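You operate a simulated robot arm through the tools that you are given. There is no shell and no other tool. Be economical: measure what you need, move in short steps, check, and stop when the job is done.

The job below is to be done with a simulated two-armed robot. You get a single attempt, and the scene is never put back.

## Task
Pick up the green tin from the bottom shelf of the black shelving with one hand, pass it to the other hand and put it on the third shelf from the bottom of the black shelving. Set down upright: tin.

It is judged by the outcome, as a careful person would: the job done as asked, and still so three seconds after it is handed in. It fails if anything else is knocked over, pushed out of place, dropped, spilled or broken.

## Robot
Two 7-joint arms with two-finger parallel grippers on one trunk, on a base that drives. Base frame: it is fixed to the floor where the robot stands at the start and does not move with it; the origin is under the middle of the robot, x ahead of it, y to its left, z up. Readings come in mm, rad, newtons and seconds.
The left shoulder is at the start at [60, 143, 824], the right one opposite. With the tool pointing down near the work surface each hand reaches from about 100 to 680 mm from the robot's upright axis, wherever it stands, measured 20 degrees to its own side. Places, roughly: third shelf of the black shelving [600, 300, 1100]. Payload 1.57 kg a hand.
Tool frame (each hand has its own): the origin (TCP) lies between the finger pads and is the grasp point; the fingertips stand 30 mm ahead of it; z points along the fingers, y is the line along which they close. Largest opening 110 mm; finger width 24, thickness 12; the body of the gripper, 48 by 112 mm, starts 78 mm behind the TCP.
Orientation is that of the tool frame in the base frame, as a unit quaternion [w, x, y, z]. With the fingers straight down and closing along the base's y, the tool's x points along the base's -x, its y along +y and its z along -z.

## Interface
- The arms move only by the tool play_rows. It takes "left_series", "right_series" or both (then of equal length, played together; a hand with none holds still); each is one flat list of numbers, 6 for each row, row after row: the shift along the tool's x, y, z in cm, then the turn, a rotation vector about the tool's x, y, z in rad. In form: [dx, dy, dz, rx, ry, rz, dx, dy, dz, rx, ry, rz, ...]. A call has 1 to 8 rows; each row is the pose to reach, as a shift and turn from the pose commanded when the call began, along the tool's axes at that moment. "left_gripper" and "right_gripper" are, for a hand that has rows, the closure in counts, from 0 (fully open) to 255 (shut), set as the call begins (left out, the last holds). Rows are played at 5 a second. More than 50 mm and 0.15 rad between two rows, or a gripper value outside its range, and nothing of the call is played. A pose out of reach is approached as far as the arm can. The call stops where the force on the tool passes 40 N (or 10 N more than at its start, if that is more) or the arm is blocked; 0.2 s more then pass. The fingers move at their own pace (about 45 mm/s each) and stop on an object; they squeeze with about 22 N. The grip force told is the motor's: it shows also when the fingers shut on nothing. Time passes only in rows, and 0.2 s behind the last, so rows that repeat a pose let the fingers close. The reply holds the time, the measured pose of the TCP, the force on the tool along the base axes, the opening and the grip force, in the units named above and with some noise, with the torque about the TCP (base axes, N m) and any sound that the robot's microphone picked up, and new pictures: "views" is both (left out), scene, wrist or none (wrist: the cameras of the hands that moved).
- Cameras (640 x 400 px; columns grow to the right, rows downward): "scene" is now at [55.5, 30.3, 1452.7]; the picture's right is [0.32, -0.95, 0.00], its down [-0.69, -0.23, -0.68] and it looks along [0.65, 0.21, -0.73] (base axes); focal length 251 px, centre (320, 200). "left" rides on the left gripper at [70, -16, -141] in its tool frame; the picture's right is [0.23, 0.97, 0.00], its down [-0.86, 0.20, -0.48] and it looks along [-0.47, 0.11, 0.88] (tool axes); focal length 222 px, centre (320, 200). "right" rides on the right gripper at [70, 16, -141] in its tool frame; the picture's right is [-0.23, 0.97, 0.00], its down [-0.86, -0.20, -0.48] and it looks along [-0.47, -0.11, 0.88] (tool axes); focal length 222 px, centre (320, 200). There is no depth. A picture from a camera that has moved, and an enlarged one, comes with that camera's place and axes in the base frame and with its lens. The place of the scene camera against the robot may be out by one fixed shift of up to 25 mm in any direction.
- slide_trunk(by): slides the trunk up (or, below 0, down) by that many mm; the arms and the scene camera ride with it, the base frame stays. It gives what a move gives, with no picture.
- roll_base(legs): drives the robot by 1 to 6 legs, each [ahead, left, turn to the left] in mm, mm and rad, along the robot's own axes; the way and the turn of a leg run together, so that a leg with both is an arc; at most 1500 mm and 3.142 rad a leg. The arms and the cameras ride along, it lands a little off, and it stops where it bumps. It gives what a move gives, and a new picture of the scene camera.
- head_to(pan, tilt): turns the head with the scene camera to pan (to the left, within 1.501 rad either way) and tilt (down, from -0.506 to 1.204), counted from straight ahead of the robot. It gives what a move gives, and a new picture of the scene camera.
- close_up(camera, box): a new picture of the part [left, top, right, bottom] of that camera's present view, enlarged. It takes no simulated time.
- sign_off(): hands the job in; it is judged then, once.

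Go step by step. Nothing tells you exact positions but the pictures and the camera data: compare them with the known pose of the tool, close in by small moves and look again before you grip or let go. The budget is 120 turns and 260 pictures, counting those below and the enlarged ones. Unless the task says otherwise, let go and move clear before handing in, and close with one line.

The tools are called after "Emit:" by a JSON object that holds its "name" and its "arguments". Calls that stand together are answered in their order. play_rows: Moves the arms, as the interface text tells. Its arguments: {"type":"object","properties":{"left_series":{"type":"array","items":{"type":"number"}},"left_gripper":{"type":"number"},"right_series":{"type":"array","items":{"type":"number"}},"right_gripper":{"type":"number"},"views":{"type":"string","enum":["both","scene","wrist","none"]}},"required":[]} The other tools are called the same way: slide_trunk (by) slides the trunk up or down; roll_base (legs) drives the base; head_to (pan, tilt) turns the head that bears the scene camera; close_up (camera, box) takes an enlarged picture of a part of a camera's view; sign_off () hands the job in.

At the start:

```text
time_s: 0.0
left_tcp_pos: [322.9, 329.9, 1000.4]
left_tool_rot: [-0.001, 0.0, 1.0, 0.0]
left_force: [0.6, -0.2, -0.3]
left_wrist_torque: [0.03, 0.01, -0.01]
left_finger_gap: 109.6
left_finger_force: 0.1
right_tcp_pos: [318.8, 22.9, 999.4]
right_tool_rot: [0.001, 0.0, 1.0, 0.0]
right_force: [-0.6, 0.4, 0.9]
right_wrist_torque: [0.01, -0.01, 0.02]
right_finger_gap: 110.1
right_finger_force: 0.0
trunk travel left (down, up): [-423.0, 167.0]
robot x, y, heading: [0.6, -2.9, 0.003]
head pan, tilt: [0.321, 0.822]
```

scene: 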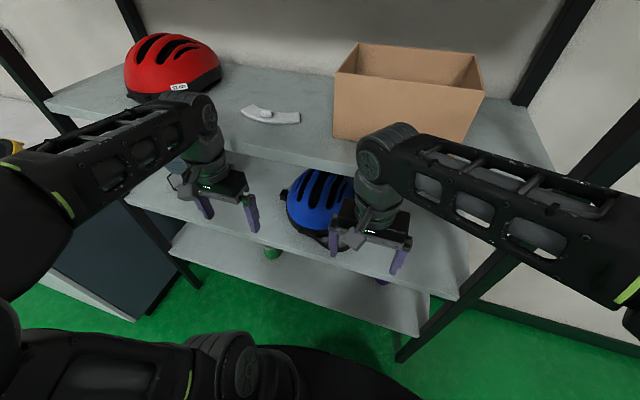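
right: 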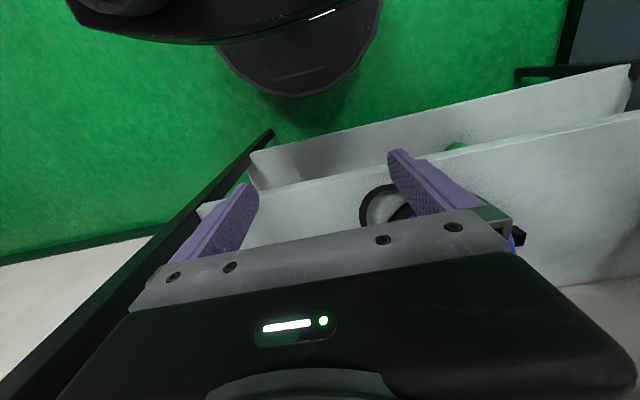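
left: 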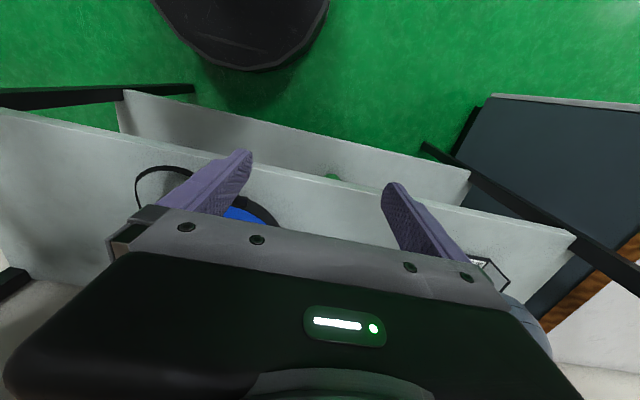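

The shelving stands ahead and slightly left. The third shelf has a red helmet, a white tool and a box, the second has a blue helmet, and the green tin is barely visible on the bottom shelf. I'll back off for a better look.

Emit:
{"name": "roll_base", "arguments": {"legs": [[-350, 0, 0]]}}

Emit:
{"name": "head_to", "arguments": {"pan": 0.3, "tilt": 0.75}}

```text
time_s: 2.3
left_tcp_pos: [-26.5, 329.8, 999.8]
left_tool_rot: [0.0, 0.002, 1.0, -0.001]
left_force: [0.1, 0.9, 0.0]
left_wrist_torque: [0.03, -0.05, -0.03]
left_finger_gap: 109.9
left_finger_force: 0.0
right_tcp_pos: [-30.5, 22.4, 999.4]
right_tool_rot: [0.001, 0.003, 1.0, 0.0]
right_force: [0.3, -0.1, -0.5]
right_wrist_torque: [0.04, -0.09, 0.02]
right_finger_gap: 109.9
right_finger_force: 0.1
trunk travel left (down, up): [-423.0, 167.0]
robot x, y, heading: [-352.2, -0.2, -0.006]
head pan, tilt: [0.321, 0.822]
camera scene: at [-294.4, 30.9, 1452.8], right [0.31, -0.95, 0.0], down [-0.7, -0.23, -0.68], along [0.65, 0.21, -0.73], focal length 251 px, centre (320, 200)
```

scene: 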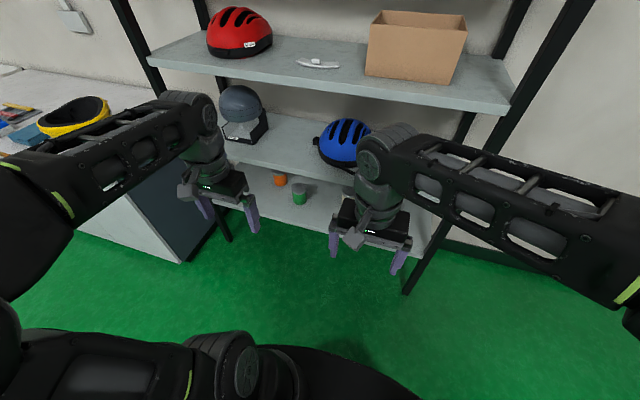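

```text
time_s: 2.9
left_tcp_pos: [-25.8, 329.9, 999.2]
left_tool_rot: [-0.001, 0.003, 1.0, 0.0]
left_force: [-0.3, 0.7, -0.5]
left_wrist_torque: [0.0, 0.02, 0.02]
left_finger_gap: 109.9
left_finger_force: 0.0
right_tcp_pos: [-30.5, 22.2, 999.5]
right_tool_rot: [0.0, 0.003, 1.0, 0.001]
right_force: [-0.1, -0.2, 0.8]
right_wrist_torque: [0.01, -0.04, -0.02]
right_finger_gap: 110.0
right_finger_force: 0.0
trunk travel left (down, up): [-423.0, 167.0]
robot x, y, heading: [-349.9, 1.2, -0.004]
head pan, tilt: [0.3, 0.75]
camera scene: at [-290.1, 30.3, 1458.5], right [0.29, -0.96, 0.0], down [-0.65, -0.2, -0.73], along [0.7, 0.21, -0.68], focal length 251 px, centre (320, 200)
```

scene: 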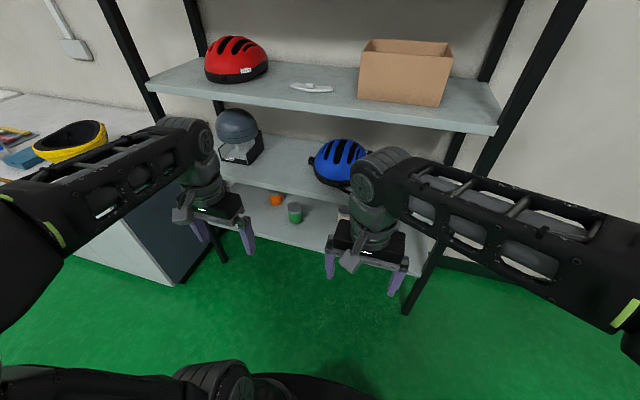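

The view is clear now: the tin is on the bottom shelf, with an orange item just behind and left of it. I'll lower the trunk to look from another height and triangulate.

Emit:
{"name": "slide_trunk", "arguments": {"by": -400}}

Emit:
{"name": "head_to", "arguments": {"pan": 0.3, "tilt": 0.4}}

Emit:
{"name": "close_up", "arguments": {"camera": "scene", "box": [200, 100, 440, 250]}}

```text
time_s: 6.8
left_tcp_pos: [-26.5, 329.6, 599.6]
left_tool_rot: [0.0, 0.004, 1.0, -0.001]
left_force: [-0.5, -0.3, -0.4]
left_wrist_torque: [-0.04, -0.01, 0.03]
left_finger_gap: 110.0
left_finger_force: 0.0
right_tcp_pos: [-30.3, 24.2, 600.1]
right_tool_rot: [0.0, 0.003, 1.0, 0.0]
right_force: [-0.8, 0.1, -0.2]
right_wrist_torque: [-0.01, 0.02, 0.0]
right_finger_gap: 109.9
right_finger_force: 0.1
trunk travel left (down, up): [-23.0, 567.0]
robot x, y, heading: [-347.1, 2.3, -0.005]
head pan, tilt: [0.3, 0.75]
```

```text
time_s: 7.6
left_tcp_pos: [-26.5, 329.9, 598.7]
left_tool_rot: [0.001, 0.003, 1.0, 0.0]
left_force: [0.1, 0.2, -0.5]
left_wrist_torque: [0.0, -0.01, -0.01]
left_finger_gap: 109.9
left_finger_force: 0.1
right_tcp_pos: [-31.5, 23.6, 599.3]
right_tool_rot: [0.0, 0.002, 1.0, 0.001]
right_force: [0.1, 0.5, -0.4]
right_wrist_torque: [0.0, 0.02, -0.01]
right_finger_gap: 110.1
right_finger_force: 0.0
trunk travel left (down, up): [-23.0, 567.0]
robot x, y, heading: [-350.8, -0.8, -0.001]
head pan, tilt: [0.3, 0.4]
camera scene: at [-280.7, 33.1, 1089.5], right [0.29, -0.96, 0.0], down [-0.37, -0.11, -0.92], along [0.88, 0.27, -0.39], focal length 251 px, centre (320, 200)
```

scene: 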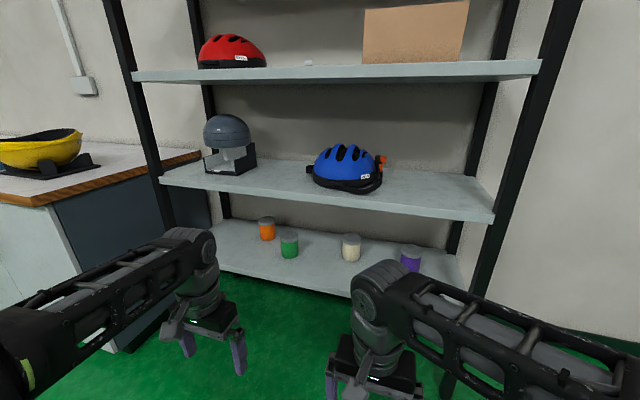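

```text
2.67 times, centred on (320, 175) of scene
camera zoom: at [-280.7, 33.1, 1089.5], right [0.29, -0.96, 0.0], down [-0.37, -0.11, -0.92], along [0.88, 0.27, -0.39], focal length 670 px, centre (320, 267)
```

zoom: 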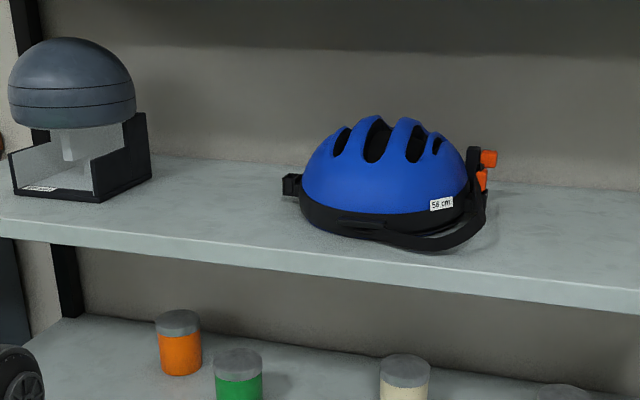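

The bottom shelf holds four tins: orange, green, cream and purple. I'll zoom in to measure accurately.

Emit:
{"name": "close_up", "arguments": {"camera": "scene", "box": [200, 200, 440, 350]}}

Emit:
{"name": "close_up", "arguments": {"camera": "scene", "box": [120, 0, 560, 275]}}

```text
2.67 times, centred on (320, 275) of scene
camera zoom: at [-280.7, 33.1, 1089.5], right [0.29, -0.96, 0.0], down [-0.37, -0.11, -0.92], along [0.88, 0.27, -0.39], focal length 670 px, centre (320, 0)
```

zoom: 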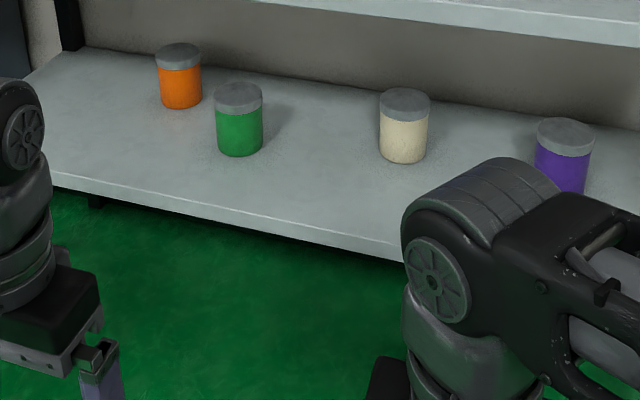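

```text
1.45 times, centred on (340, 138) of scene
camera zoom: at [-280.7, 33.1, 1089.5], right [0.29, -0.96, 0.0], down [-0.37, -0.11, -0.92], along [0.88, 0.27, -0.39], focal length 365 px, centre (291, 291)
```

zoom: 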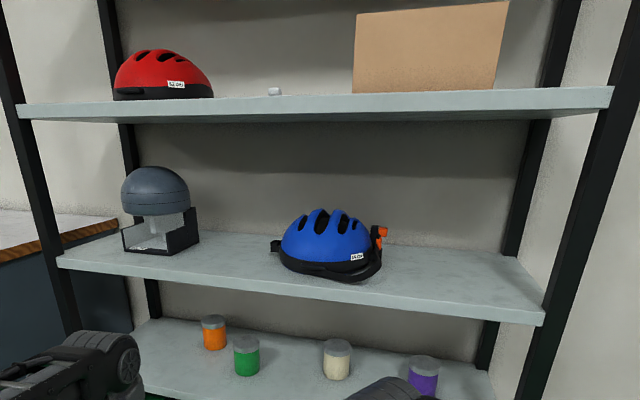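

The tin stands at roughly x≈490–550, y≈400, with its base at z≈450–495. It is about 70 mm wide and 83 mm tall. The left hand will pick it pointing forward, and the right hand, pointing down, will take it from above. First I'll pitch the left hand forward in open space.

Emit:
{"name": "play_rows", "arguments": {"left_series": [-2.5, 0, 0, 0, -0.145, 0, -5, 0, 0, 0, -0.29, 0, -7.5, 0, 0, 0, -0.435, 0, -10, 0, 0, 0, -0.58, 0, -12.5, 0, 0, 0, -0.725, 0, -15, 0, 0, 0, -0.87, 0, -17.5, 0, 0, 0, -1.015, 0, -20, 0, 0, 0, -1.16, 0], "left_gripper": 0, "views": "both"}}

```text
time_s: 9.4
left_tcp_pos: [174.5, 328.9, 596.1]
left_tool_rot: [0.549, 0.002, 0.836, -0.001]
left_force: [-1.0, 0.5, 0.6]
left_wrist_torque: [0.02, -0.01, 0.0]
left_finger_gap: 109.8
left_finger_force: 0.1
right_tcp_pos: [-30.7, 22.1, 600.7]
right_tool_rot: [0.0, 0.002, 1.0, 0.001]
right_force: [0.0, -0.1, 0.4]
right_wrist_torque: [0.01, -0.01, 0.02]
right_finger_gap: 110.0
right_finger_force: 0.1
trunk travel left (down, up): [-23.0, 567.0]
robot x, y, heading: [-349.9, -1.3, -0.007]
head pan, tilt: [0.3, 0.4]
camera scene: at [-280.8, 33.0, 1089.6], right [0.29, -0.96, 0.0], down [-0.37, -0.11, -0.92], along [0.88, 0.27, -0.39], focal length 251 px, centre (320, 200)
camera left: at [17.8, 313.3, 589.8], right [-0.09, 0.97, -0.21], down [-0.1, 0.2, 0.98], along [0.99, 0.1, 0.08], focal length 222 px, centre (320, 200)
```

scene: 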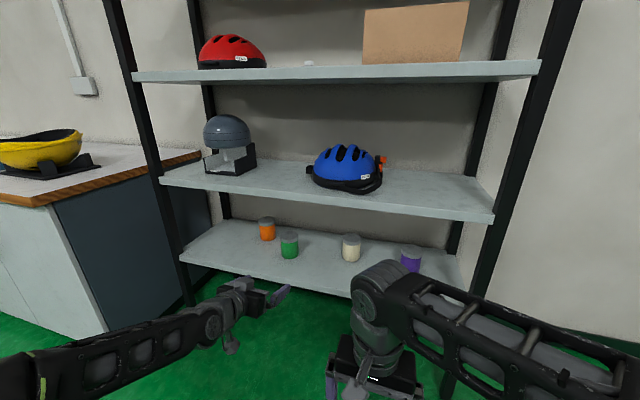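
left: 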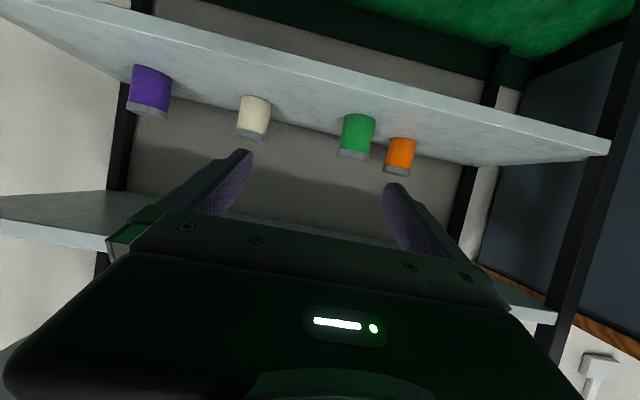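

The left wrist camera now sees the tins upside down. I'll roll the left hand half a turn so its camera rides above the gripper and clears the shelf edge.

Emit:
{"name": "play_rows", "arguments": {"left_series": [0, 0, 0, 0, 0, 0.145, 0, 0, 0, 0, 0, 0.29, 0, 0, 0, 0, 0, 0.435, 0, 0, 0, 0, 0, 0.58, 0, 0, 0, 0, 0, 0.725, 0, 0, 0, 0, 0, 0.87, 0, 0, 0, 0, 0, 1.015, 0, 0, 0, 0, 0, 1.16], "views": "none"}}

Emit:
{"name": "play_rows", "arguments": {"left_series": [0, 0, 0, 0, 0, 0.145, 0, 0, 0, 0, 0, 0.29, 0, 0, 0, 0, 0, 0.435, 0, 0, 0, 0, 0, 0.58, 0, 0, 0, 0, 0, 0.725, 0, 0, 0, 0, 0, 0.87, 0, 0, 0, 0, 0, 1.015, 0, 0, 0, 0, 0, 1.16], "views": "both"}}

```text
time_s: 11.2
left_tcp_pos: [174.7, 329.4, 599.1]
left_tool_rot: [0.459, 0.46, 0.698, 0.3]
left_force: [0.7, -0.4, -0.3]
left_wrist_torque: [0.03, -0.04, 0.0]
left_finger_gap: 110.1
left_finger_force: 0.0
right_tcp_pos: [-30.3, 23.4, 600.6]
right_tool_rot: [0.0, 0.003, 1.0, 0.0]
right_force: [-1.1, 0.9, 0.1]
right_wrist_torque: [0.03, -0.01, -0.02]
right_finger_gap: 110.2
right_finger_force: 0.0
trunk travel left (down, up): [-23.0, 567.0]
robot x, y, heading: [-347.5, -3.7, -0.006]
head pan, tilt: [0.3, 0.4]
```

```text
time_s: 13.0
left_tcp_pos: [174.8, 329.8, 599.1]
left_tool_rot: [0.219, 0.768, 0.331, 0.503]
left_force: [-0.6, 0.1, 0.4]
left_wrist_torque: [0.0, 0.0, 0.01]
left_finger_gap: 109.9
left_finger_force: 0.0
right_tcp_pos: [-30.7, 23.3, 600.4]
right_tool_rot: [0.0, 0.002, 1.0, 0.001]
right_force: [-1.1, 0.2, -0.2]
right_wrist_torque: [-0.03, 0.04, 0.0]
right_finger_gap: 109.8
right_finger_force: 0.0
trunk travel left (down, up): [-23.0, 567.0]
robot x, y, heading: [-346.8, -1.2, -0.006]
head pan, tilt: [0.3, 0.4]
camera scene: at [-280.7, 33.1, 1089.6], right [0.29, -0.96, 0.0], down [-0.37, -0.11, -0.92], along [0.88, 0.27, -0.39], focal length 251 px, centre (320, 200)
camera left: at [60.2, 391.8, 688.9], right [0.34, -0.5, 0.79], down [-0.62, -0.76, -0.21], along [0.71, -0.42, -0.57], focal length 222 px, centre (320, 200)
```

scene: 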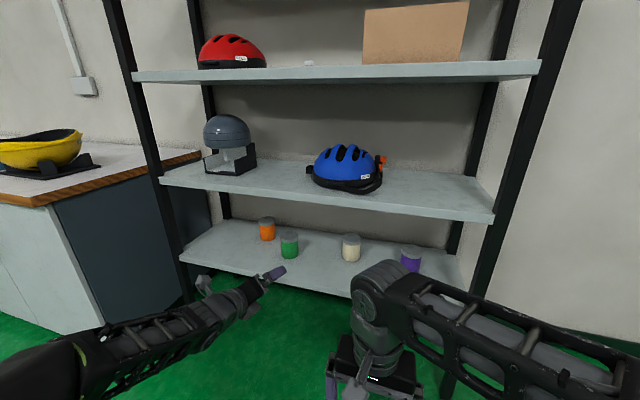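
left: 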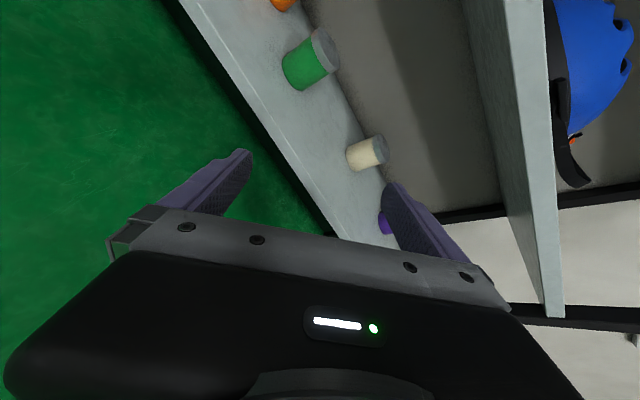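

The roll is working, so I'll finish the remaining 0.82 rad.

Emit:
{"name": "play_rows", "arguments": {"left_series": [0, 0, 0, 0, 0, 0.137, 0, 0, 0, 0, 0, 0.274, 0, 0, 0, 0, 0, 0.411, 0, 0, 0, 0, 0, 0.548, 0, 0, 0, 0, 0, 0.685, 0, 0, 0, 0, 0, 0.8216], "views": "both"}}

```text
time_s: 14.4
left_tcp_pos: [174.8, 329.9, 599.2]
left_tool_rot: [0.0, 0.836, -0.003, 0.548]
left_force: [-0.8, -0.9, 0.1]
left_wrist_torque: [0.0, 0.0, 0.01]
left_finger_gap: 110.4
left_finger_force: 0.0
right_tcp_pos: [-31.1, 23.4, 600.2]
right_tool_rot: [0.0, 0.003, 1.0, 0.0]
right_force: [-0.2, 0.7, -0.1]
right_wrist_torque: [-0.04, 0.01, 0.0]
right_finger_gap: 110.1
right_finger_force: 0.1
trunk travel left (down, up): [-23.0, 567.0]
robot x, y, heading: [-349.6, 2.2, -0.006]
head pan, tilt: [0.3, 0.4]
camera scene: at [-280.7, 33.1, 1089.6], right [0.29, -0.96, 0.0], down [-0.37, -0.11, -0.92], along [0.88, 0.27, -0.39], focal length 251 px, centre (320, 200)
camera left: at [73.6, 345.8, 720.5], right [0.08, -0.97, 0.21], down [-0.78, -0.19, -0.59], along [0.62, -0.11, -0.78], focal length 222 px, centre (320, 200)
```

scene: 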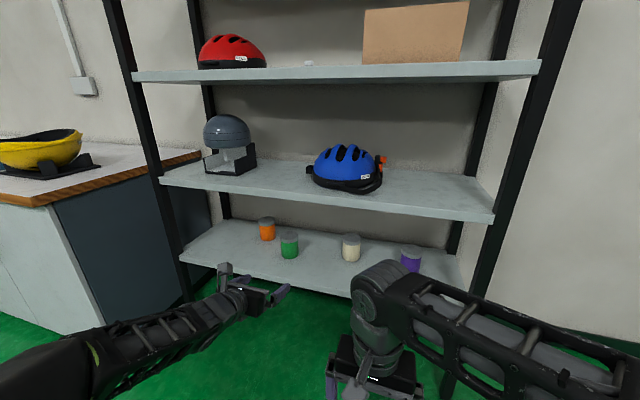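
left: 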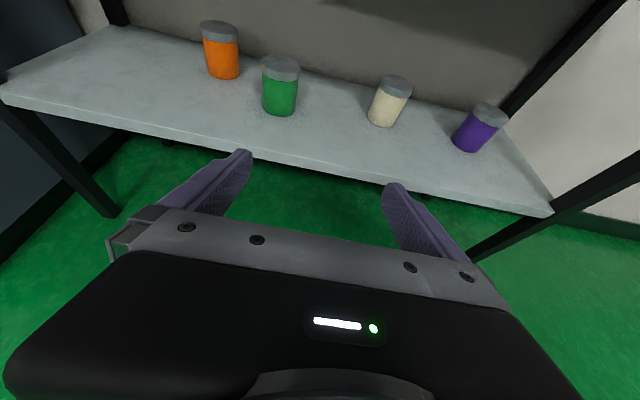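

From the two wrist views the tin is at about (545, 421) with its base near z 430, about 76 mm wide and 88 mm tall. The shelf front is near x 390. I'll lower and align the left hand outside the shelf, then drive forward part of the way.

Emit:
{"name": "play_rows", "arguments": {"left_series": [-3, -2.25, 1.3, 0, 0, 0, -6, -4.5, 2.6, 0, 0, 0, -9, -6.75, 3.9, 0, 0, 0, -11.6, -9.0, 5.07, 0, 0, 0], "views": "none"}}

Emit:
{"name": "roll_base", "arguments": {"legs": [[200, 0, 0]]}}

Emit:
{"name": "play_rows", "arguments": {"left_series": [0, 0, 0, 0, 0, 0], "views": "wrist"}}

```text
time_s: 15.4
left_tcp_pos: [176.6, 417.9, 471.2]
left_tool_rot: [0.002, 0.836, -0.003, 0.549]
left_force: [0.2, 0.8, -0.2]
left_wrist_torque: [0.02, 0.03, 0.01]
left_finger_gap: 110.1
left_finger_force: 0.1
right_tcp_pos: [-31.0, 22.9, 601.1]
right_tool_rot: [0.0, 0.002, 1.0, 0.0]
right_force: [-0.8, -0.1, 0.3]
right_wrist_torque: [0.01, -0.02, 0.0]
right_finger_gap: 110.2
right_finger_force: 0.0
trunk travel left (down, up): [-23.0, 567.0]
robot x, y, heading: [-353.1, 0.1, -0.005]
head pan, tilt: [0.3, 0.4]
```

```text
time_s: 17.0
left_tcp_pos: [376.3, 415.3, 473.1]
left_tool_rot: [0.002, 0.836, -0.003, 0.548]
left_force: [-0.3, 0.7, -0.1]
left_wrist_torque: [-0.01, 0.02, 0.0]
left_finger_gap: 109.8
left_finger_force: 0.0
right_tcp_pos: [168.2, 21.5, 599.0]
right_tool_rot: [0.0, 0.004, 1.0, 0.0]
right_force: [0.0, 0.1, -0.7]
right_wrist_torque: [-0.02, 0.02, 0.03]
right_finger_gap: 110.2
right_finger_force: 0.1
trunk travel left (down, up): [-23.0, 567.0]
robot x, y, heading: [-151.5, 0.1, -0.01]
head pan, tilt: [0.3, 0.4]
camera scene: at [-81.9, 31.6, 1089.6], right [0.29, -0.96, 0.0], down [-0.37, -0.11, -0.92], along [0.88, 0.27, -0.39], focal length 251 px, centre (320, 200)
```

scene: 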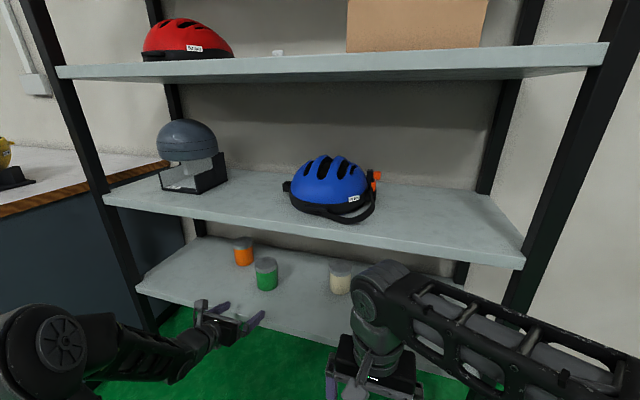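

```text
time_s: 17.4
left_tcp_pos: [377.7, 415.0, 472.7]
left_tool_rot: [0.003, 0.836, -0.004, 0.549]
left_force: [-0.7, 0.1, 0.0]
left_wrist_torque: [0.01, -0.01, -0.02]
left_finger_gap: 110.2
left_finger_force: 0.0
right_tcp_pos: [168.1, 21.0, 598.7]
right_tool_rot: [0.0, 0.004, 1.0, 0.0]
right_force: [0.0, -1.5, -0.7]
right_wrist_torque: [-0.02, -0.01, 0.05]
right_finger_gap: 109.8
right_finger_force: 0.1
trunk travel left (down, up): [-23.0, 567.0]
robot x, y, heading: [-151.4, -3.3, -0.007]
head pan, tilt: [0.3, 0.4]
camera left: at [275.2, 433.1, 592.4], right [0.08, -0.97, 0.21], down [-0.78, -0.19, -0.59], along [0.62, -0.11, -0.78], focal length 222 px, centre (320, 200)
```

left: 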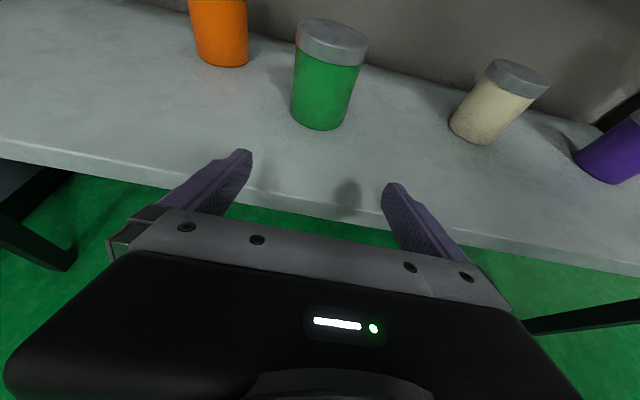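

Refined estimate: tin centre at about (554, 423), base z≈421, shelf front x≈405. I'll drive 80 mm more, nudge y, and look again before straddling.

Emit:
{"name": "roll_base", "arguments": {"legs": [[80, 0, 0]]}}

Emit:
{"name": "play_rows", "arguments": {"left_series": [-0.3, -0.8, 0.1, 0, 0, 0], "views": "wrist"}}

```text
time_s: 18.4
left_tcp_pos: [455.6, 415.6, 470.6]
left_tool_rot: [0.003, 0.836, -0.004, 0.548]
left_force: [-0.3, 0.4, -0.5]
left_wrist_torque: [0.01, 0.03, 0.01]
left_finger_gap: 110.1
left_finger_force: 0.0
right_tcp_pos: [246.5, 19.1, 599.4]
right_tool_rot: [-0.001, 0.004, 1.0, 0.0]
right_force: [-0.3, 0.3, -0.3]
right_wrist_torque: [-0.04, 0.03, 0.01]
right_finger_gap: 110.0
right_finger_force: 0.0
trunk travel left (down, up): [-23.0, 567.0]
robot x, y, heading: [-72.5, -4.6, -0.009]
head pan, tilt: [0.3, 0.4]
camera scene: at [-3.4, 30.9, 1089.6], right [0.29, -0.96, 0.0], down [-0.37, -0.11, -0.92], along [0.88, 0.26, -0.39], focal length 251 px, centre (320, 200)
```

scene: 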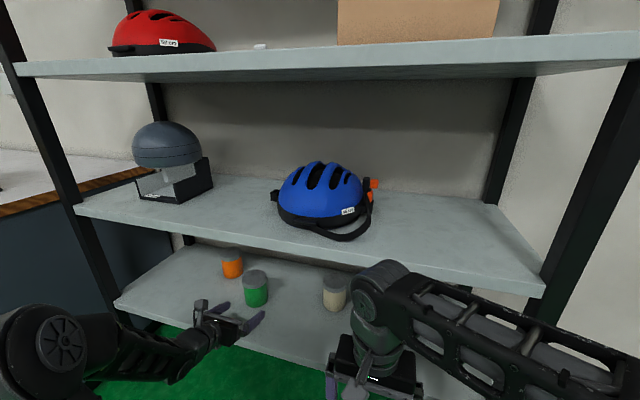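

```text
time_s: 18.8
left_tcp_pos: [455.5, 421.6, 469.7]
left_tool_rot: [0.003, 0.837, -0.003, 0.547]
left_force: [0.3, 0.5, 0.9]
left_wrist_torque: [0.04, -0.03, -0.01]
left_finger_gap: 109.7
left_finger_force: 0.2
right_tcp_pos: [246.6, 19.6, 599.9]
right_tool_rot: [0.0, 0.005, 1.0, 0.0]
right_force: [0.7, 0.7, 1.1]
right_wrist_torque: [-0.03, -0.02, 0.0]
right_finger_gap: 110.0
right_finger_force: 0.0
trunk travel left (down, up): [-23.0, 567.0]
robot x, y, heading: [-70.2, -2.9, -0.012]
head pan, tilt: [0.3, 0.4]
camera left: at [353.2, 439.9, 589.3], right [0.08, -0.97, 0.21], down [-0.78, -0.19, -0.59], along [0.62, -0.11, -0.78], focal length 222 px, centre (320, 200)
```

left: 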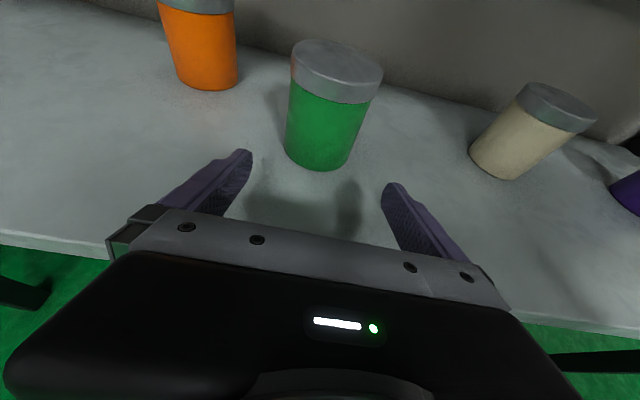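

The tin is at about (551, 425), with its top at z≈515. I'll drive 65 mm so the fingers straddle it, then check.

Emit:
{"name": "roll_base", "arguments": {"legs": [[65, 3, 0.005]]}}

Emit:
{"name": "play_rows", "arguments": {"left_series": [0, 0, 0, 0, 0, 0], "views": "wrist"}}

```text
time_s: 19.8
left_tcp_pos: [518.7, 426.6, 468.2]
left_tool_rot: [0.001, 0.837, -0.001, 0.548]
left_force: [-0.9, 0.3, 0.0]
left_wrist_torque: [-0.02, 0.03, -0.02]
left_finger_gap: 110.0
left_finger_force: 0.0
right_tcp_pos: [312.1, 23.7, 599.7]
right_tool_rot: [0.0, 0.003, 1.0, 0.0]
right_force: [-0.4, 0.6, -0.5]
right_wrist_torque: [-0.02, 0.0, 0.01]
right_finger_gap: 109.8
right_finger_force: 0.1
trunk travel left (down, up): [-23.0, 567.0]
robot x, y, heading: [-7.1, 2.0, -0.003]
head pan, tilt: [0.3, 0.4]
camera scene: at [61.7, 33.7, 1089.6], right [0.29, -0.96, 0.0], down [-0.37, -0.11, -0.92], along [0.88, 0.27, -0.39], focal length 251 px, centre (320, 200)
```

scene: 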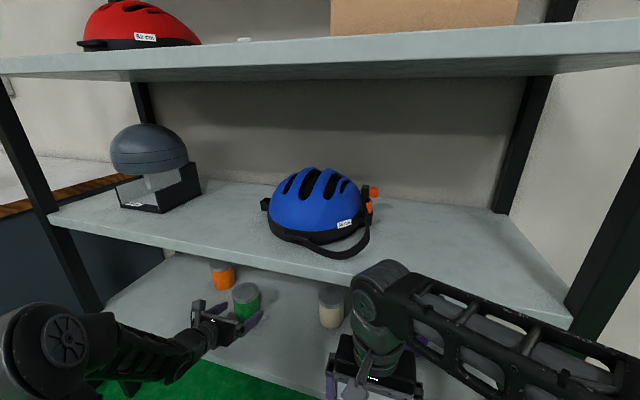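

```text
time_s: 20.2
left_tcp_pos: [516.1, 428.1, 467.7]
left_tool_rot: [0.0, 0.837, -0.001, 0.547]
left_force: [0.5, 0.1, 1.0]
left_wrist_torque: [0.01, -0.02, 0.01]
left_finger_gap: 110.1
left_finger_force: 0.1
right_tcp_pos: [311.5, 24.8, 598.9]
right_tool_rot: [0.0, 0.003, 1.0, 0.0]
right_force: [0.9, -0.6, 1.1]
right_wrist_torque: [-0.03, -0.01, 0.0]
right_finger_gap: 110.1
right_finger_force: 0.1
trunk travel left (down, up): [-23.0, 567.0]
robot x, y, heading: [-4.2, -2.5, -0.005]
head pan, tilt: [0.3, 0.4]
camera left: at [416.6, 444.3, 589.2], right [0.09, -0.97, 0.21], down [-0.78, -0.2, -0.59], along [0.62, -0.11, -0.78], focal length 222 px, centre (320, 200)
```

left: 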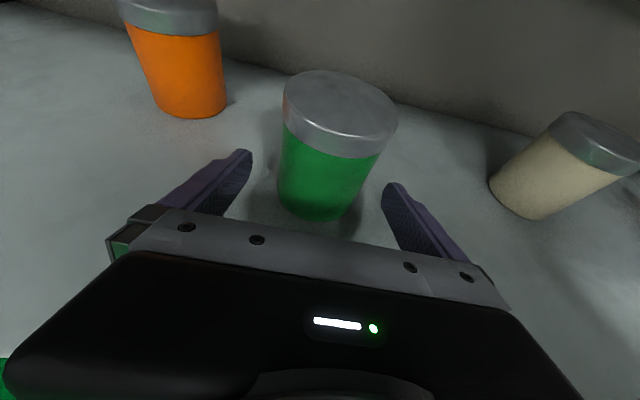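

The fingers straddle the tin and are centred to about 4 mm. I'll advance 32 mm to the tin's centre and close.

Emit:
{"name": "play_rows", "arguments": {"left_series": [0.4, 0.1, 0.95, 0, 0, 0, 0.8, 0.2, 1.9, 0, 0, 0, 1.24, 0.3, 2.84, 0, 0, 0, 1.24, 0.3, 2.84, 0, 0, 0], "views": "wrist"}}

```text
time_s: 21.2
left_tcp_pos: [548.6, 424.4, 469.6]
left_tool_rot: [0.001, 0.836, -0.002, 0.548]
left_force: [-0.2, -0.6, 0.7]
left_wrist_torque: [0.03, 0.02, 0.0]
left_finger_gap: 109.9
left_finger_force: 0.0
right_tcp_pos: [312.1, 23.3, 600.1]
right_tool_rot: [0.001, 0.002, 1.0, -0.001]
right_force: [0.4, 1.3, -0.2]
right_wrist_torque: [0.02, 0.0, 0.0]
right_finger_gap: 109.9
right_finger_force: 0.1
trunk travel left (down, up): [-23.0, 567.0]
robot x, y, heading: [-5.6, -2.1, -0.004]
head pan, tilt: [0.3, 0.4]
camera left: at [447.5, 442.2, 589.3], right [0.09, -0.97, 0.21], down [-0.78, -0.2, -0.59], along [0.62, -0.11, -0.78], focal length 222 px, centre (320, 200)
```

left: 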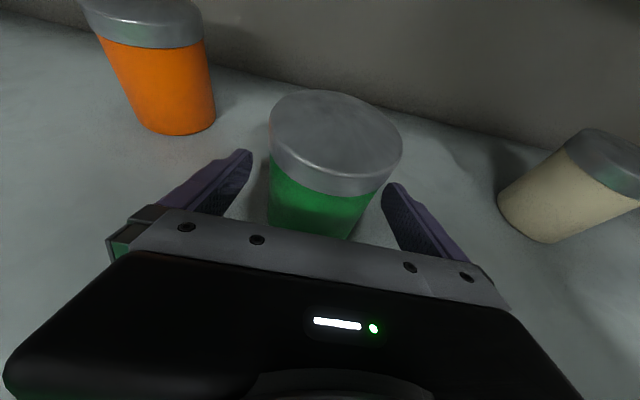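

Emit:
{"name": "play_rows", "arguments": {"left_series": [0, 0, 0, 0, 0, 0, 0, 0, 0, 0, 0, 0, 0, 0, 0, 0, 0, 0, 0, 0, 0, 0, 0, 0, 0, 0, 0, 0, 0, 0], "left_gripper": 255, "views": "wrist"}}

```text
time_s: 22.4
left_tcp_pos: [549.0, 424.8, 469.4]
left_tool_rot: [0.002, 0.837, -0.002, 0.547]
left_force: [0.0, -0.1, 0.0]
left_wrist_torque: [0.05, 0.02, 0.0]
left_finger_gap: 75.2
left_finger_force: 21.7
right_tcp_pos: [312.2, 23.3, 599.8]
right_tool_rot: [0.0, 0.003, 1.0, 0.0]
right_force: [0.2, 0.1, -0.3]
right_wrist_torque: [0.0, 0.01, -0.01]
right_finger_gap: 110.0
right_finger_force: 0.1
trunk travel left (down, up): [-23.0, 567.0]
robot x, y, heading: [-9.1, 0.3, -0.004]
head pan, tilt: [0.3, 0.4]
camera left: at [447.4, 442.1, 589.2], right [0.09, -0.97, 0.21], down [-0.78, -0.2, -0.59], along [0.62, -0.11, -0.78], focal length 222 px, centre (320, 200)
```

left: 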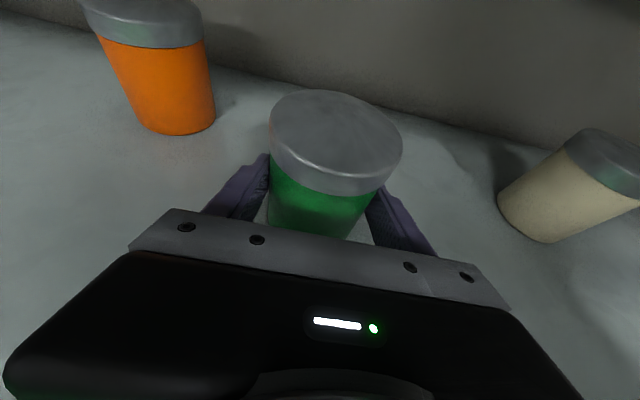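

The tin is gripped at 75.2 mm. I'll lift it 40 mm and check.

Emit:
{"name": "play_rows", "arguments": {"left_series": [0.9, 0, -0.4, 0, 0, 0, 1.83, 0, -0.8, 0, 0, 0, 2.75, 0, -1.2, 0, 0, 0, 3.66, 0, -1.6, 0, 0, 0], "views": "both"}}

```text
time_s: 23.4
left_tcp_pos: [549.7, 424.8, 507.6]
left_tool_rot: [0.001, 0.837, -0.002, 0.547]
left_force: [-0.8, 0.8, -1.3]
left_wrist_torque: [0.09, -0.03, 0.05]
left_finger_gap: 75.1
left_finger_force: 22.2
right_tcp_pos: [310.8, 24.1, 599.8]
right_tool_rot: [0.0, 0.003, 1.0, 0.0]
right_force: [0.3, 0.6, 0.2]
right_wrist_torque: [0.02, 0.01, -0.02]
right_finger_gap: 109.9
right_finger_force: 0.1
trunk travel left (down, up): [-23.0, 567.0]
robot x, y, heading: [-4.8, -1.9, -0.007]
head pan, tilt: [0.3, 0.4]
camera scene: at [61.9, 33.8, 1089.5], right [0.29, -0.96, 0.0], down [-0.37, -0.11, -0.92], along [0.88, 0.27, -0.39], focal length 251 px, centre (320, 200)
camera left: at [448.3, 441.6, 629.0], right [0.09, -0.97, 0.21], down [-0.78, -0.2, -0.59], along [0.62, -0.11, -0.78], focal length 222 px, centre (320, 200)
```

scene: 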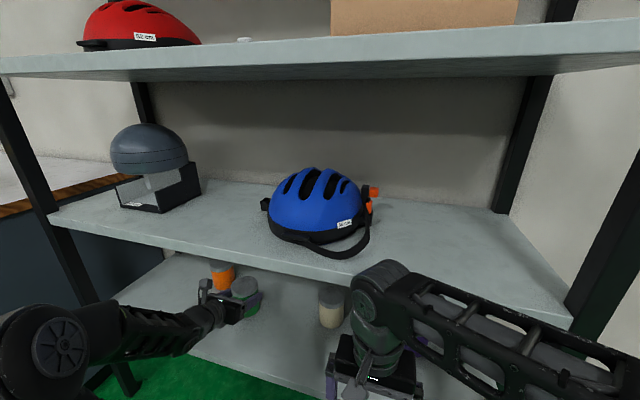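
left: 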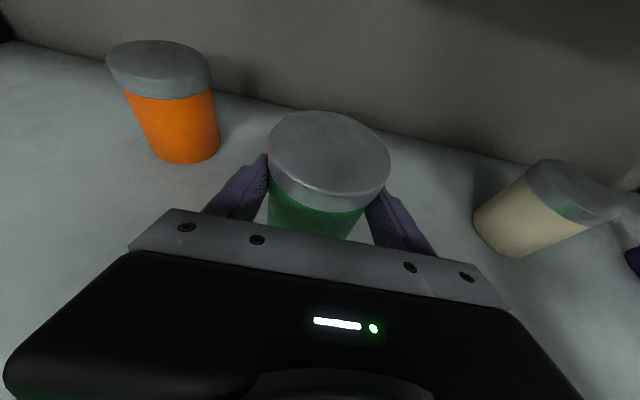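

In the left image the lid has moved relative to the gripper, so the tin may have slipped about 16 mm in the fingers. I'll hold still and see whether it continues.

Emit:
{"name": "play_rows", "arguments": {"left_series": [0, 0, 0, 0, 0, 0, 0, 0, 0, 0, 0, 0, 0, 0, 0, 0, 0, 0], "views": "wrist"}}

Emit:
{"name": "close_up", "arguments": {"camera": "scene", "box": [180, 250, 300, 325]}}

```text
time_s: 24.2
left_tcp_pos: [548.9, 423.9, 509.0]
left_tool_rot: [0.002, 0.837, -0.002, 0.548]
left_force: [-0.2, -0.3, -1.9]
left_wrist_torque: [-0.01, 0.04, -0.01]
left_finger_gap: 75.1
left_finger_force: 21.7
right_tcp_pos: [310.9, 24.1, 601.5]
right_tool_rot: [-0.001, 0.003, 1.0, -0.001]
right_force: [-0.2, -0.1, 0.2]
right_wrist_torque: [0.01, -0.01, -0.01]
right_finger_gap: 110.2
right_finger_force: 0.0
trunk travel left (down, up): [-23.0, 567.0]
robot x, y, heading: [-6.1, -0.0, -0.001]
head pan, tilt: [0.3, 0.4]
camera left: at [448.2, 441.6, 629.0], right [0.09, -0.97, 0.21], down [-0.78, -0.2, -0.59], along [0.62, -0.11, -0.78], focal length 222 px, centre (320, 200)
```

left: 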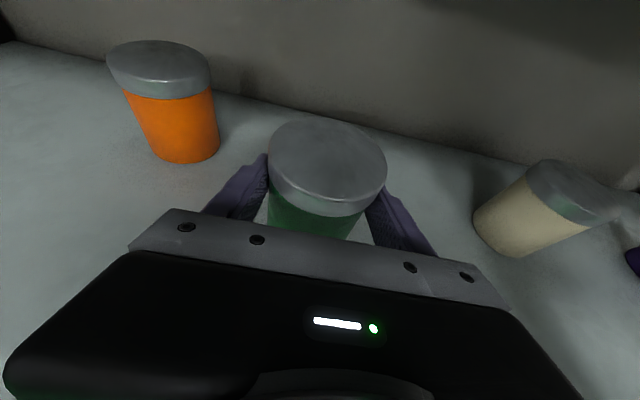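

```text
5.33 times, centred on (240, 288) of scene
camera zoom: at [61.9, 33.8, 1089.6], right [0.29, -0.96, 0.0], down [-0.37, -0.11, -0.92], along [0.88, 0.27, -0.39], focal length 1339 px, centre (747, -267)
```

zoom: 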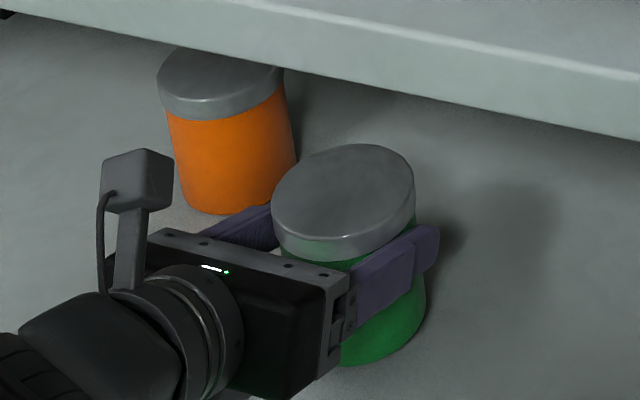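

The tin is slowly tipping about the finger axis because I gripped too near its centre of mass. I'll lower it straight back so the shelf rights it, then regrip higher.

Emit:
{"name": "play_rows", "arguments": {"left_series": [-0.9, 0, 0.4, 0, 0, 0, -1.83, 0, 0.8, 0, 0, 0, -2.4, 0, 1.05, 0, 0, 0, -3.0, 0, 1.3, 0, 0, 0, -3.5, 0, 1.5, 0, 0, 0], "views": "wrist"}}

Emit:
{"name": "close_up", "arguments": {"camera": "scene", "box": [180, 250, 300, 325]}}

```text
time_s: 25.4
left_tcp_pos: [548.5, 423.5, 470.4]
left_tool_rot: [0.001, 0.836, -0.002, 0.548]
left_force: [0.2, -1.2, 10.7]
left_wrist_torque: [-0.39, -0.44, -0.01]
left_finger_gap: 75.0
left_finger_force: 22.0
right_tcp_pos: [310.5, 23.1, 600.0]
right_tool_rot: [0.001, 0.003, 1.0, 0.0]
right_force: [-0.5, -0.3, 0.1]
right_wrist_torque: [0.0, -0.04, 0.0]
right_finger_gap: 109.9
right_finger_force: 0.2
trunk travel left (down, up): [-23.0, 567.0]
robot x, y, heading: [-2.9, -0.5, -0.01]
head pan, tilt: [0.3, 0.4]
camera left: at [446.7, 440.7, 591.6], right [0.08, -0.97, 0.21], down [-0.78, -0.19, -0.59], along [0.62, -0.11, -0.78], focal length 222 px, centre (320, 200)
```

left: 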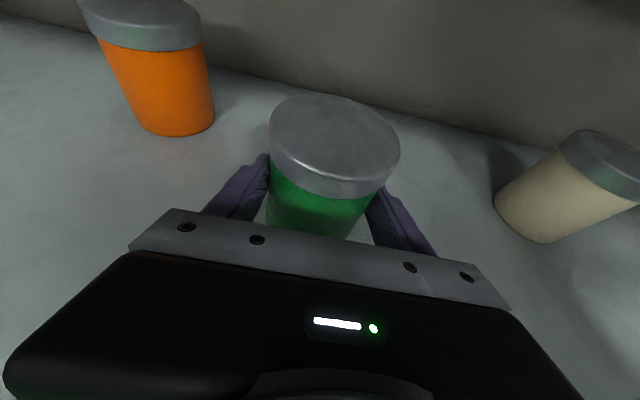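

```text
5.33 times, centred on (240, 288) of scene
camera zoom: at [61.2, 33.1, 1089.6], right [0.29, -0.96, 0.0], down [-0.37, -0.11, -0.92], along [0.88, 0.27, -0.39], focal length 1339 px, centre (747, -267)
```

zoom: 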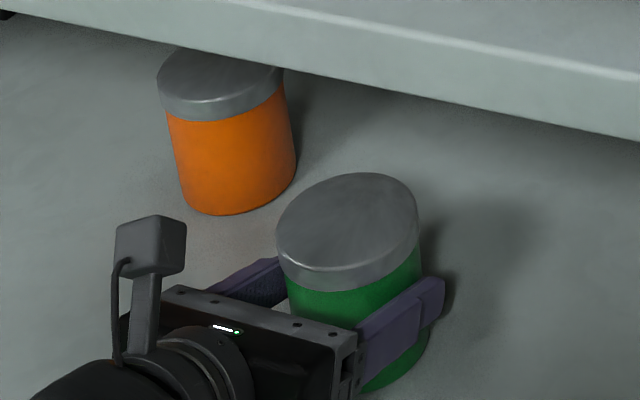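

The shelf has nearly righted the tin. I'll press 1.5 mm more and release.

Emit:
{"name": "play_rows", "arguments": {"left_series": [-0.14, 0, 0.06, 0, 0, 0], "views": "none"}}

Emit:
{"name": "play_rows", "arguments": {"left_series": [0, 0, 0, 0, 0, 0, 0, 0, 0, 0, 0, 0, 0, 0, 0, 0, 0, 0], "left_gripper": 15, "views": "wrist"}}

Emit:
{"name": "close_up", "arguments": {"camera": "scene", "box": [180, 250, 300, 325]}}

```text
time_s: 25.8
left_tcp_pos: [548.4, 422.8, 469.7]
left_tool_rot: [0.001, 0.837, -0.002, 0.548]
left_force: [-0.5, -3.7, 9.7]
left_wrist_torque: [-0.46, -0.29, -0.13]
left_finger_gap: 75.1
left_finger_force: 21.9
right_tcp_pos: [311.8, 23.6, 600.1]
right_tool_rot: [-0.001, 0.003, 1.0, 0.0]
right_force: [-0.2, -0.7, 0.0]
right_wrist_torque: [-0.02, 0.01, 0.04]
right_finger_gap: 110.2
right_finger_force: 0.0
trunk travel left (down, up): [-23.0, 567.0]
robot x, y, heading: [-6.3, 2.9, -0.001]
head pan, tilt: [0.3, 0.4]
```

```text
time_s: 26.6
left_tcp_pos: [547.6, 423.6, 469.4]
left_tool_rot: [0.001, 0.837, -0.002, 0.547]
left_force: [-0.7, -0.4, 0.9]
left_wrist_torque: [-0.04, 0.02, 0.02]
left_finger_gap: 103.2
left_finger_force: 0.1
right_tcp_pos: [312.0, 24.7, 600.7]
right_tool_rot: [0.0, 0.002, 1.0, 0.001]
right_force: [-0.2, -0.6, 0.2]
right_wrist_torque: [0.01, -0.01, 0.0]
right_finger_gap: 109.8
right_finger_force: 0.0
trunk travel left (down, up): [-23.0, 567.0]
robot x, y, heading: [-7.7, 1.6, -0.004]
head pan, tilt: [0.3, 0.4]
camera left: at [446.6, 441.2, 589.4], right [0.09, -0.97, 0.21], down [-0.78, -0.2, -0.59], along [0.62, -0.11, -0.78], focal length 222 px, centre (320, 200)
```

left: 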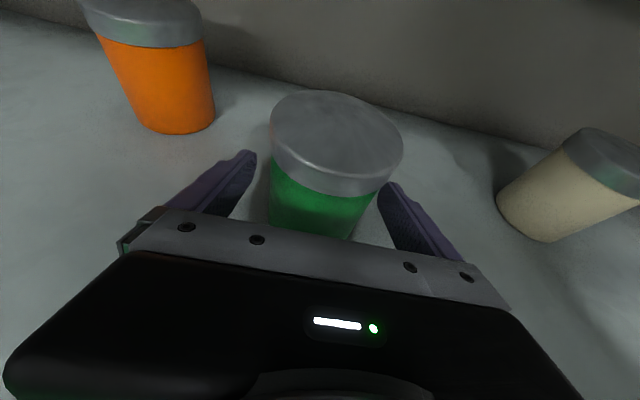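

```text
5.33 times, centred on (240, 288) of scene
camera zoom: at [61.7, 33.7, 1089.6], right [0.29, -0.96, 0.0], down [-0.37, -0.11, -0.92], along [0.88, 0.27, -0.39], focal length 1339 px, centre (747, -267)
```

zoom: 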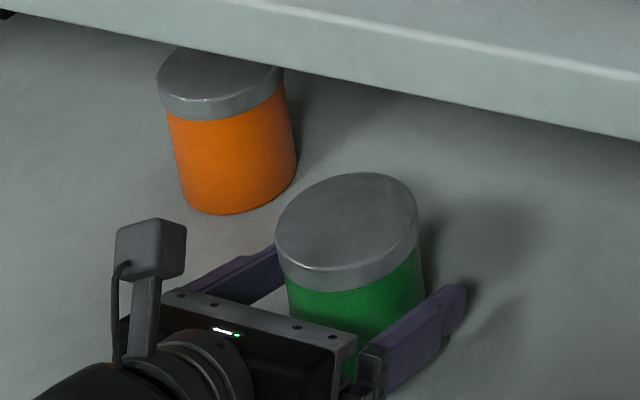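

The tin is upright again. I'll raise the hand 20 mm, advance 4 mm, and regrip above its centre.

Emit:
{"name": "play_rows", "arguments": {"left_series": [0.66, 0, -0.14, 0, 0, 0, 1.33, 0, -0.28, 0, 0, 0, 1.99, 0, -0.43, 0, 0, 0], "views": "none"}}

Emit:
{"name": "play_rows", "arguments": {"left_series": [0, 0, 0, 0, 0, 0, 0, 0, 0, 0, 0, 0, 0, 0, 0, 0, 0, 0, 0, 0, 0, 0, 0, 0, 0, 0, 0, 0, 0, 0], "left_gripper": 255, "views": "none"}}

Emit:
{"name": "play_rows", "arguments": {"left_series": [0.92, 0, -0.4, 0, 0, 0, 0.92, 0, -0.4, 0, 0, 0, 0.92, 0, -0.4, 0, 0, 0], "views": "wrist"}}

Emit:
{"name": "close_up", "arguments": {"camera": "scene", "box": [180, 250, 300, 325]}}

```text
time_s: 27.4
left_tcp_pos: [553.1, 422.3, 488.4]
left_tool_rot: [0.001, 0.836, -0.002, 0.548]
left_force: [1.0, -0.7, 0.0]
left_wrist_torque: [-0.03, -0.01, -0.03]
left_finger_gap: 103.3
left_finger_force: 0.1
right_tcp_pos: [311.1, 23.8, 599.8]
right_tool_rot: [0.001, 0.002, 1.0, 0.0]
right_force: [-0.1, -0.2, 0.5]
right_wrist_torque: [0.04, 0.03, 0.0]
right_finger_gap: 109.9
right_finger_force: 0.2
trunk travel left (down, up): [-23.0, 567.0]
robot x, y, heading: [-5.9, -1.1, -0.002]
head pan, tilt: [0.3, 0.4]
```

```text
time_s: 28.6
left_tcp_pos: [550.9, 424.3, 488.3]
left_tool_rot: [0.002, 0.837, -0.002, 0.547]
left_force: [0.3, -0.4, -0.8]
left_wrist_torque: [0.0, 0.04, 0.01]
left_finger_gap: 75.7
left_finger_force: 21.6
right_tcp_pos: [312.5, 24.5, 599.4]
right_tool_rot: [0.0, 0.002, 1.0, 0.0]
right_force: [0.0, -0.9, -0.1]
right_wrist_torque: [0.02, -0.01, -0.03]
right_finger_gap: 110.0
right_finger_force: 0.0
trunk travel left (down, up): [-23.0, 567.0]
robot x, y, heading: [-4.3, 1.8, -0.007]
head pan, tilt: [0.3, 0.4]
```

```text
time_s: 29.4
left_tcp_pos: [552.2, 423.2, 498.9]
left_tool_rot: [0.001, 0.836, -0.002, 0.548]
left_force: [-0.4, 0.0, -2.3]
left_wrist_torque: [-0.04, 0.0, 0.01]
left_finger_gap: 75.8
left_finger_force: 21.7
right_tcp_pos: [311.4, 23.9, 599.9]
right_tool_rot: [0.0, 0.003, 1.0, 0.0]
right_force: [-0.1, 0.2, -0.3]
right_wrist_torque: [0.0, 0.01, 0.01]
right_finger_gap: 110.0
right_finger_force: 0.1
trunk travel left (down, up): [-23.0, 567.0]
robot x, y, heading: [-10.0, 2.1, -0.006]
head pan, tilt: [0.3, 0.4]
camera left: at [451.2, 441.3, 619.5], right [0.09, -0.97, 0.21], down [-0.78, -0.2, -0.59], along [0.62, -0.11, -0.78], focal length 222 px, centre (320, 200)
```

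left: 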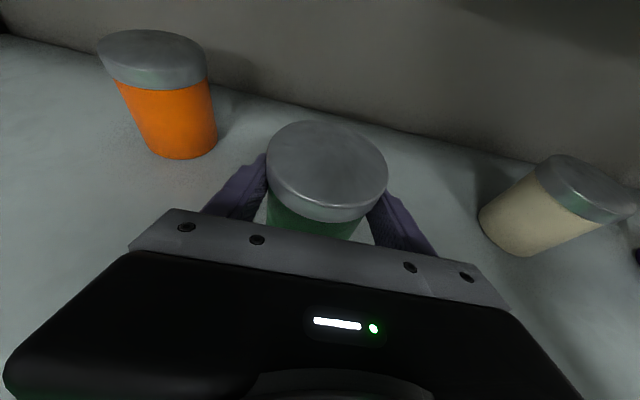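

```text
5.33 times, centred on (240, 288) of scene
camera zoom: at [61.9, 33.8, 1089.6], right [0.29, -0.96, 0.0], down [-0.37, -0.11, -0.92], along [0.88, 0.27, -0.39], focal length 1339 px, centre (747, -267)
```

zoom: 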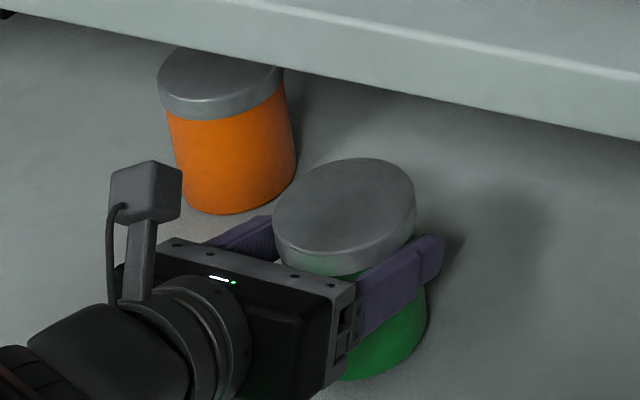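

Emit:
{"name": "play_rows", "arguments": {"left_series": [0.46, 0, -0.2, 0, 0, 0, 0.92, 0, -0.4, 0, 0, 0, 0.92, 0, -0.4, 0, 0, 0, 0.92, 0, -0.4, 0, 0, 0, 0.92, 0, -0.4, 0, 0, 0, 0.92, 0, -0.4, 0, 0, 0], "views": "wrist"}}

Emit:
{"name": "close_up", "arguments": {"camera": "scene", "box": [180, 250, 300, 325]}}

```text
time_s: 30.8
left_tcp_pos: [552.7, 424.7, 507.7]
left_tool_rot: [0.0, 0.837, -0.001, 0.548]
left_force: [0.0, 0.5, -2.8]
left_wrist_torque: [0.01, 0.05, 0.01]
left_finger_gap: 75.5
left_finger_force: 21.8
right_tcp_pos: [311.4, 22.9, 599.8]
right_tool_rot: [0.001, 0.002, 1.0, 0.0]
right_force: [-0.2, 0.2, -0.1]
right_wrist_torque: [0.01, 0.02, 0.0]
right_finger_gap: 110.0
right_finger_force: 0.1
trunk travel left (down, up): [-23.0, 567.0]
robot x, y, heading: [-7.3, 2.1, -0.0]
head pan, tilt: [0.3, 0.4]
camera left: at [451.1, 441.5, 629.2], right [0.09, -0.97, 0.21], down [-0.78, -0.2, -0.59], along [0.62, -0.11, -0.78], focal length 222 px, centre (320, 200)
```

left: 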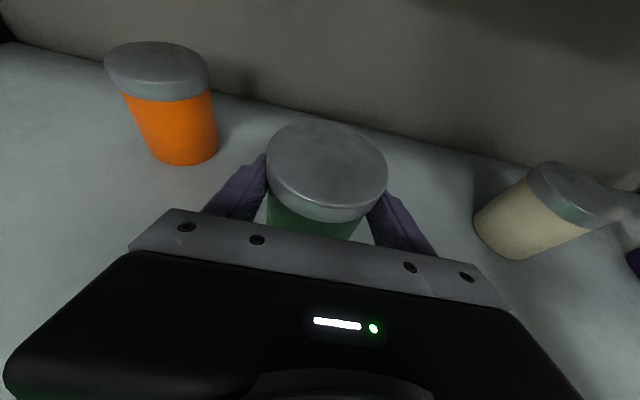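

```text
5.33 times, centred on (240, 288) of scene
camera zoom: at [61.9, 33.8, 1089.6], right [0.29, -0.96, 0.0], down [-0.37, -0.11, -0.92], along [0.88, 0.27, -0.39], focal length 1339 px, centre (747, -267)
```

zoom: 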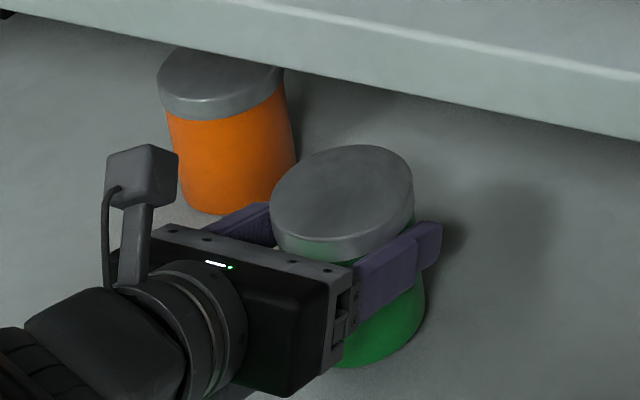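

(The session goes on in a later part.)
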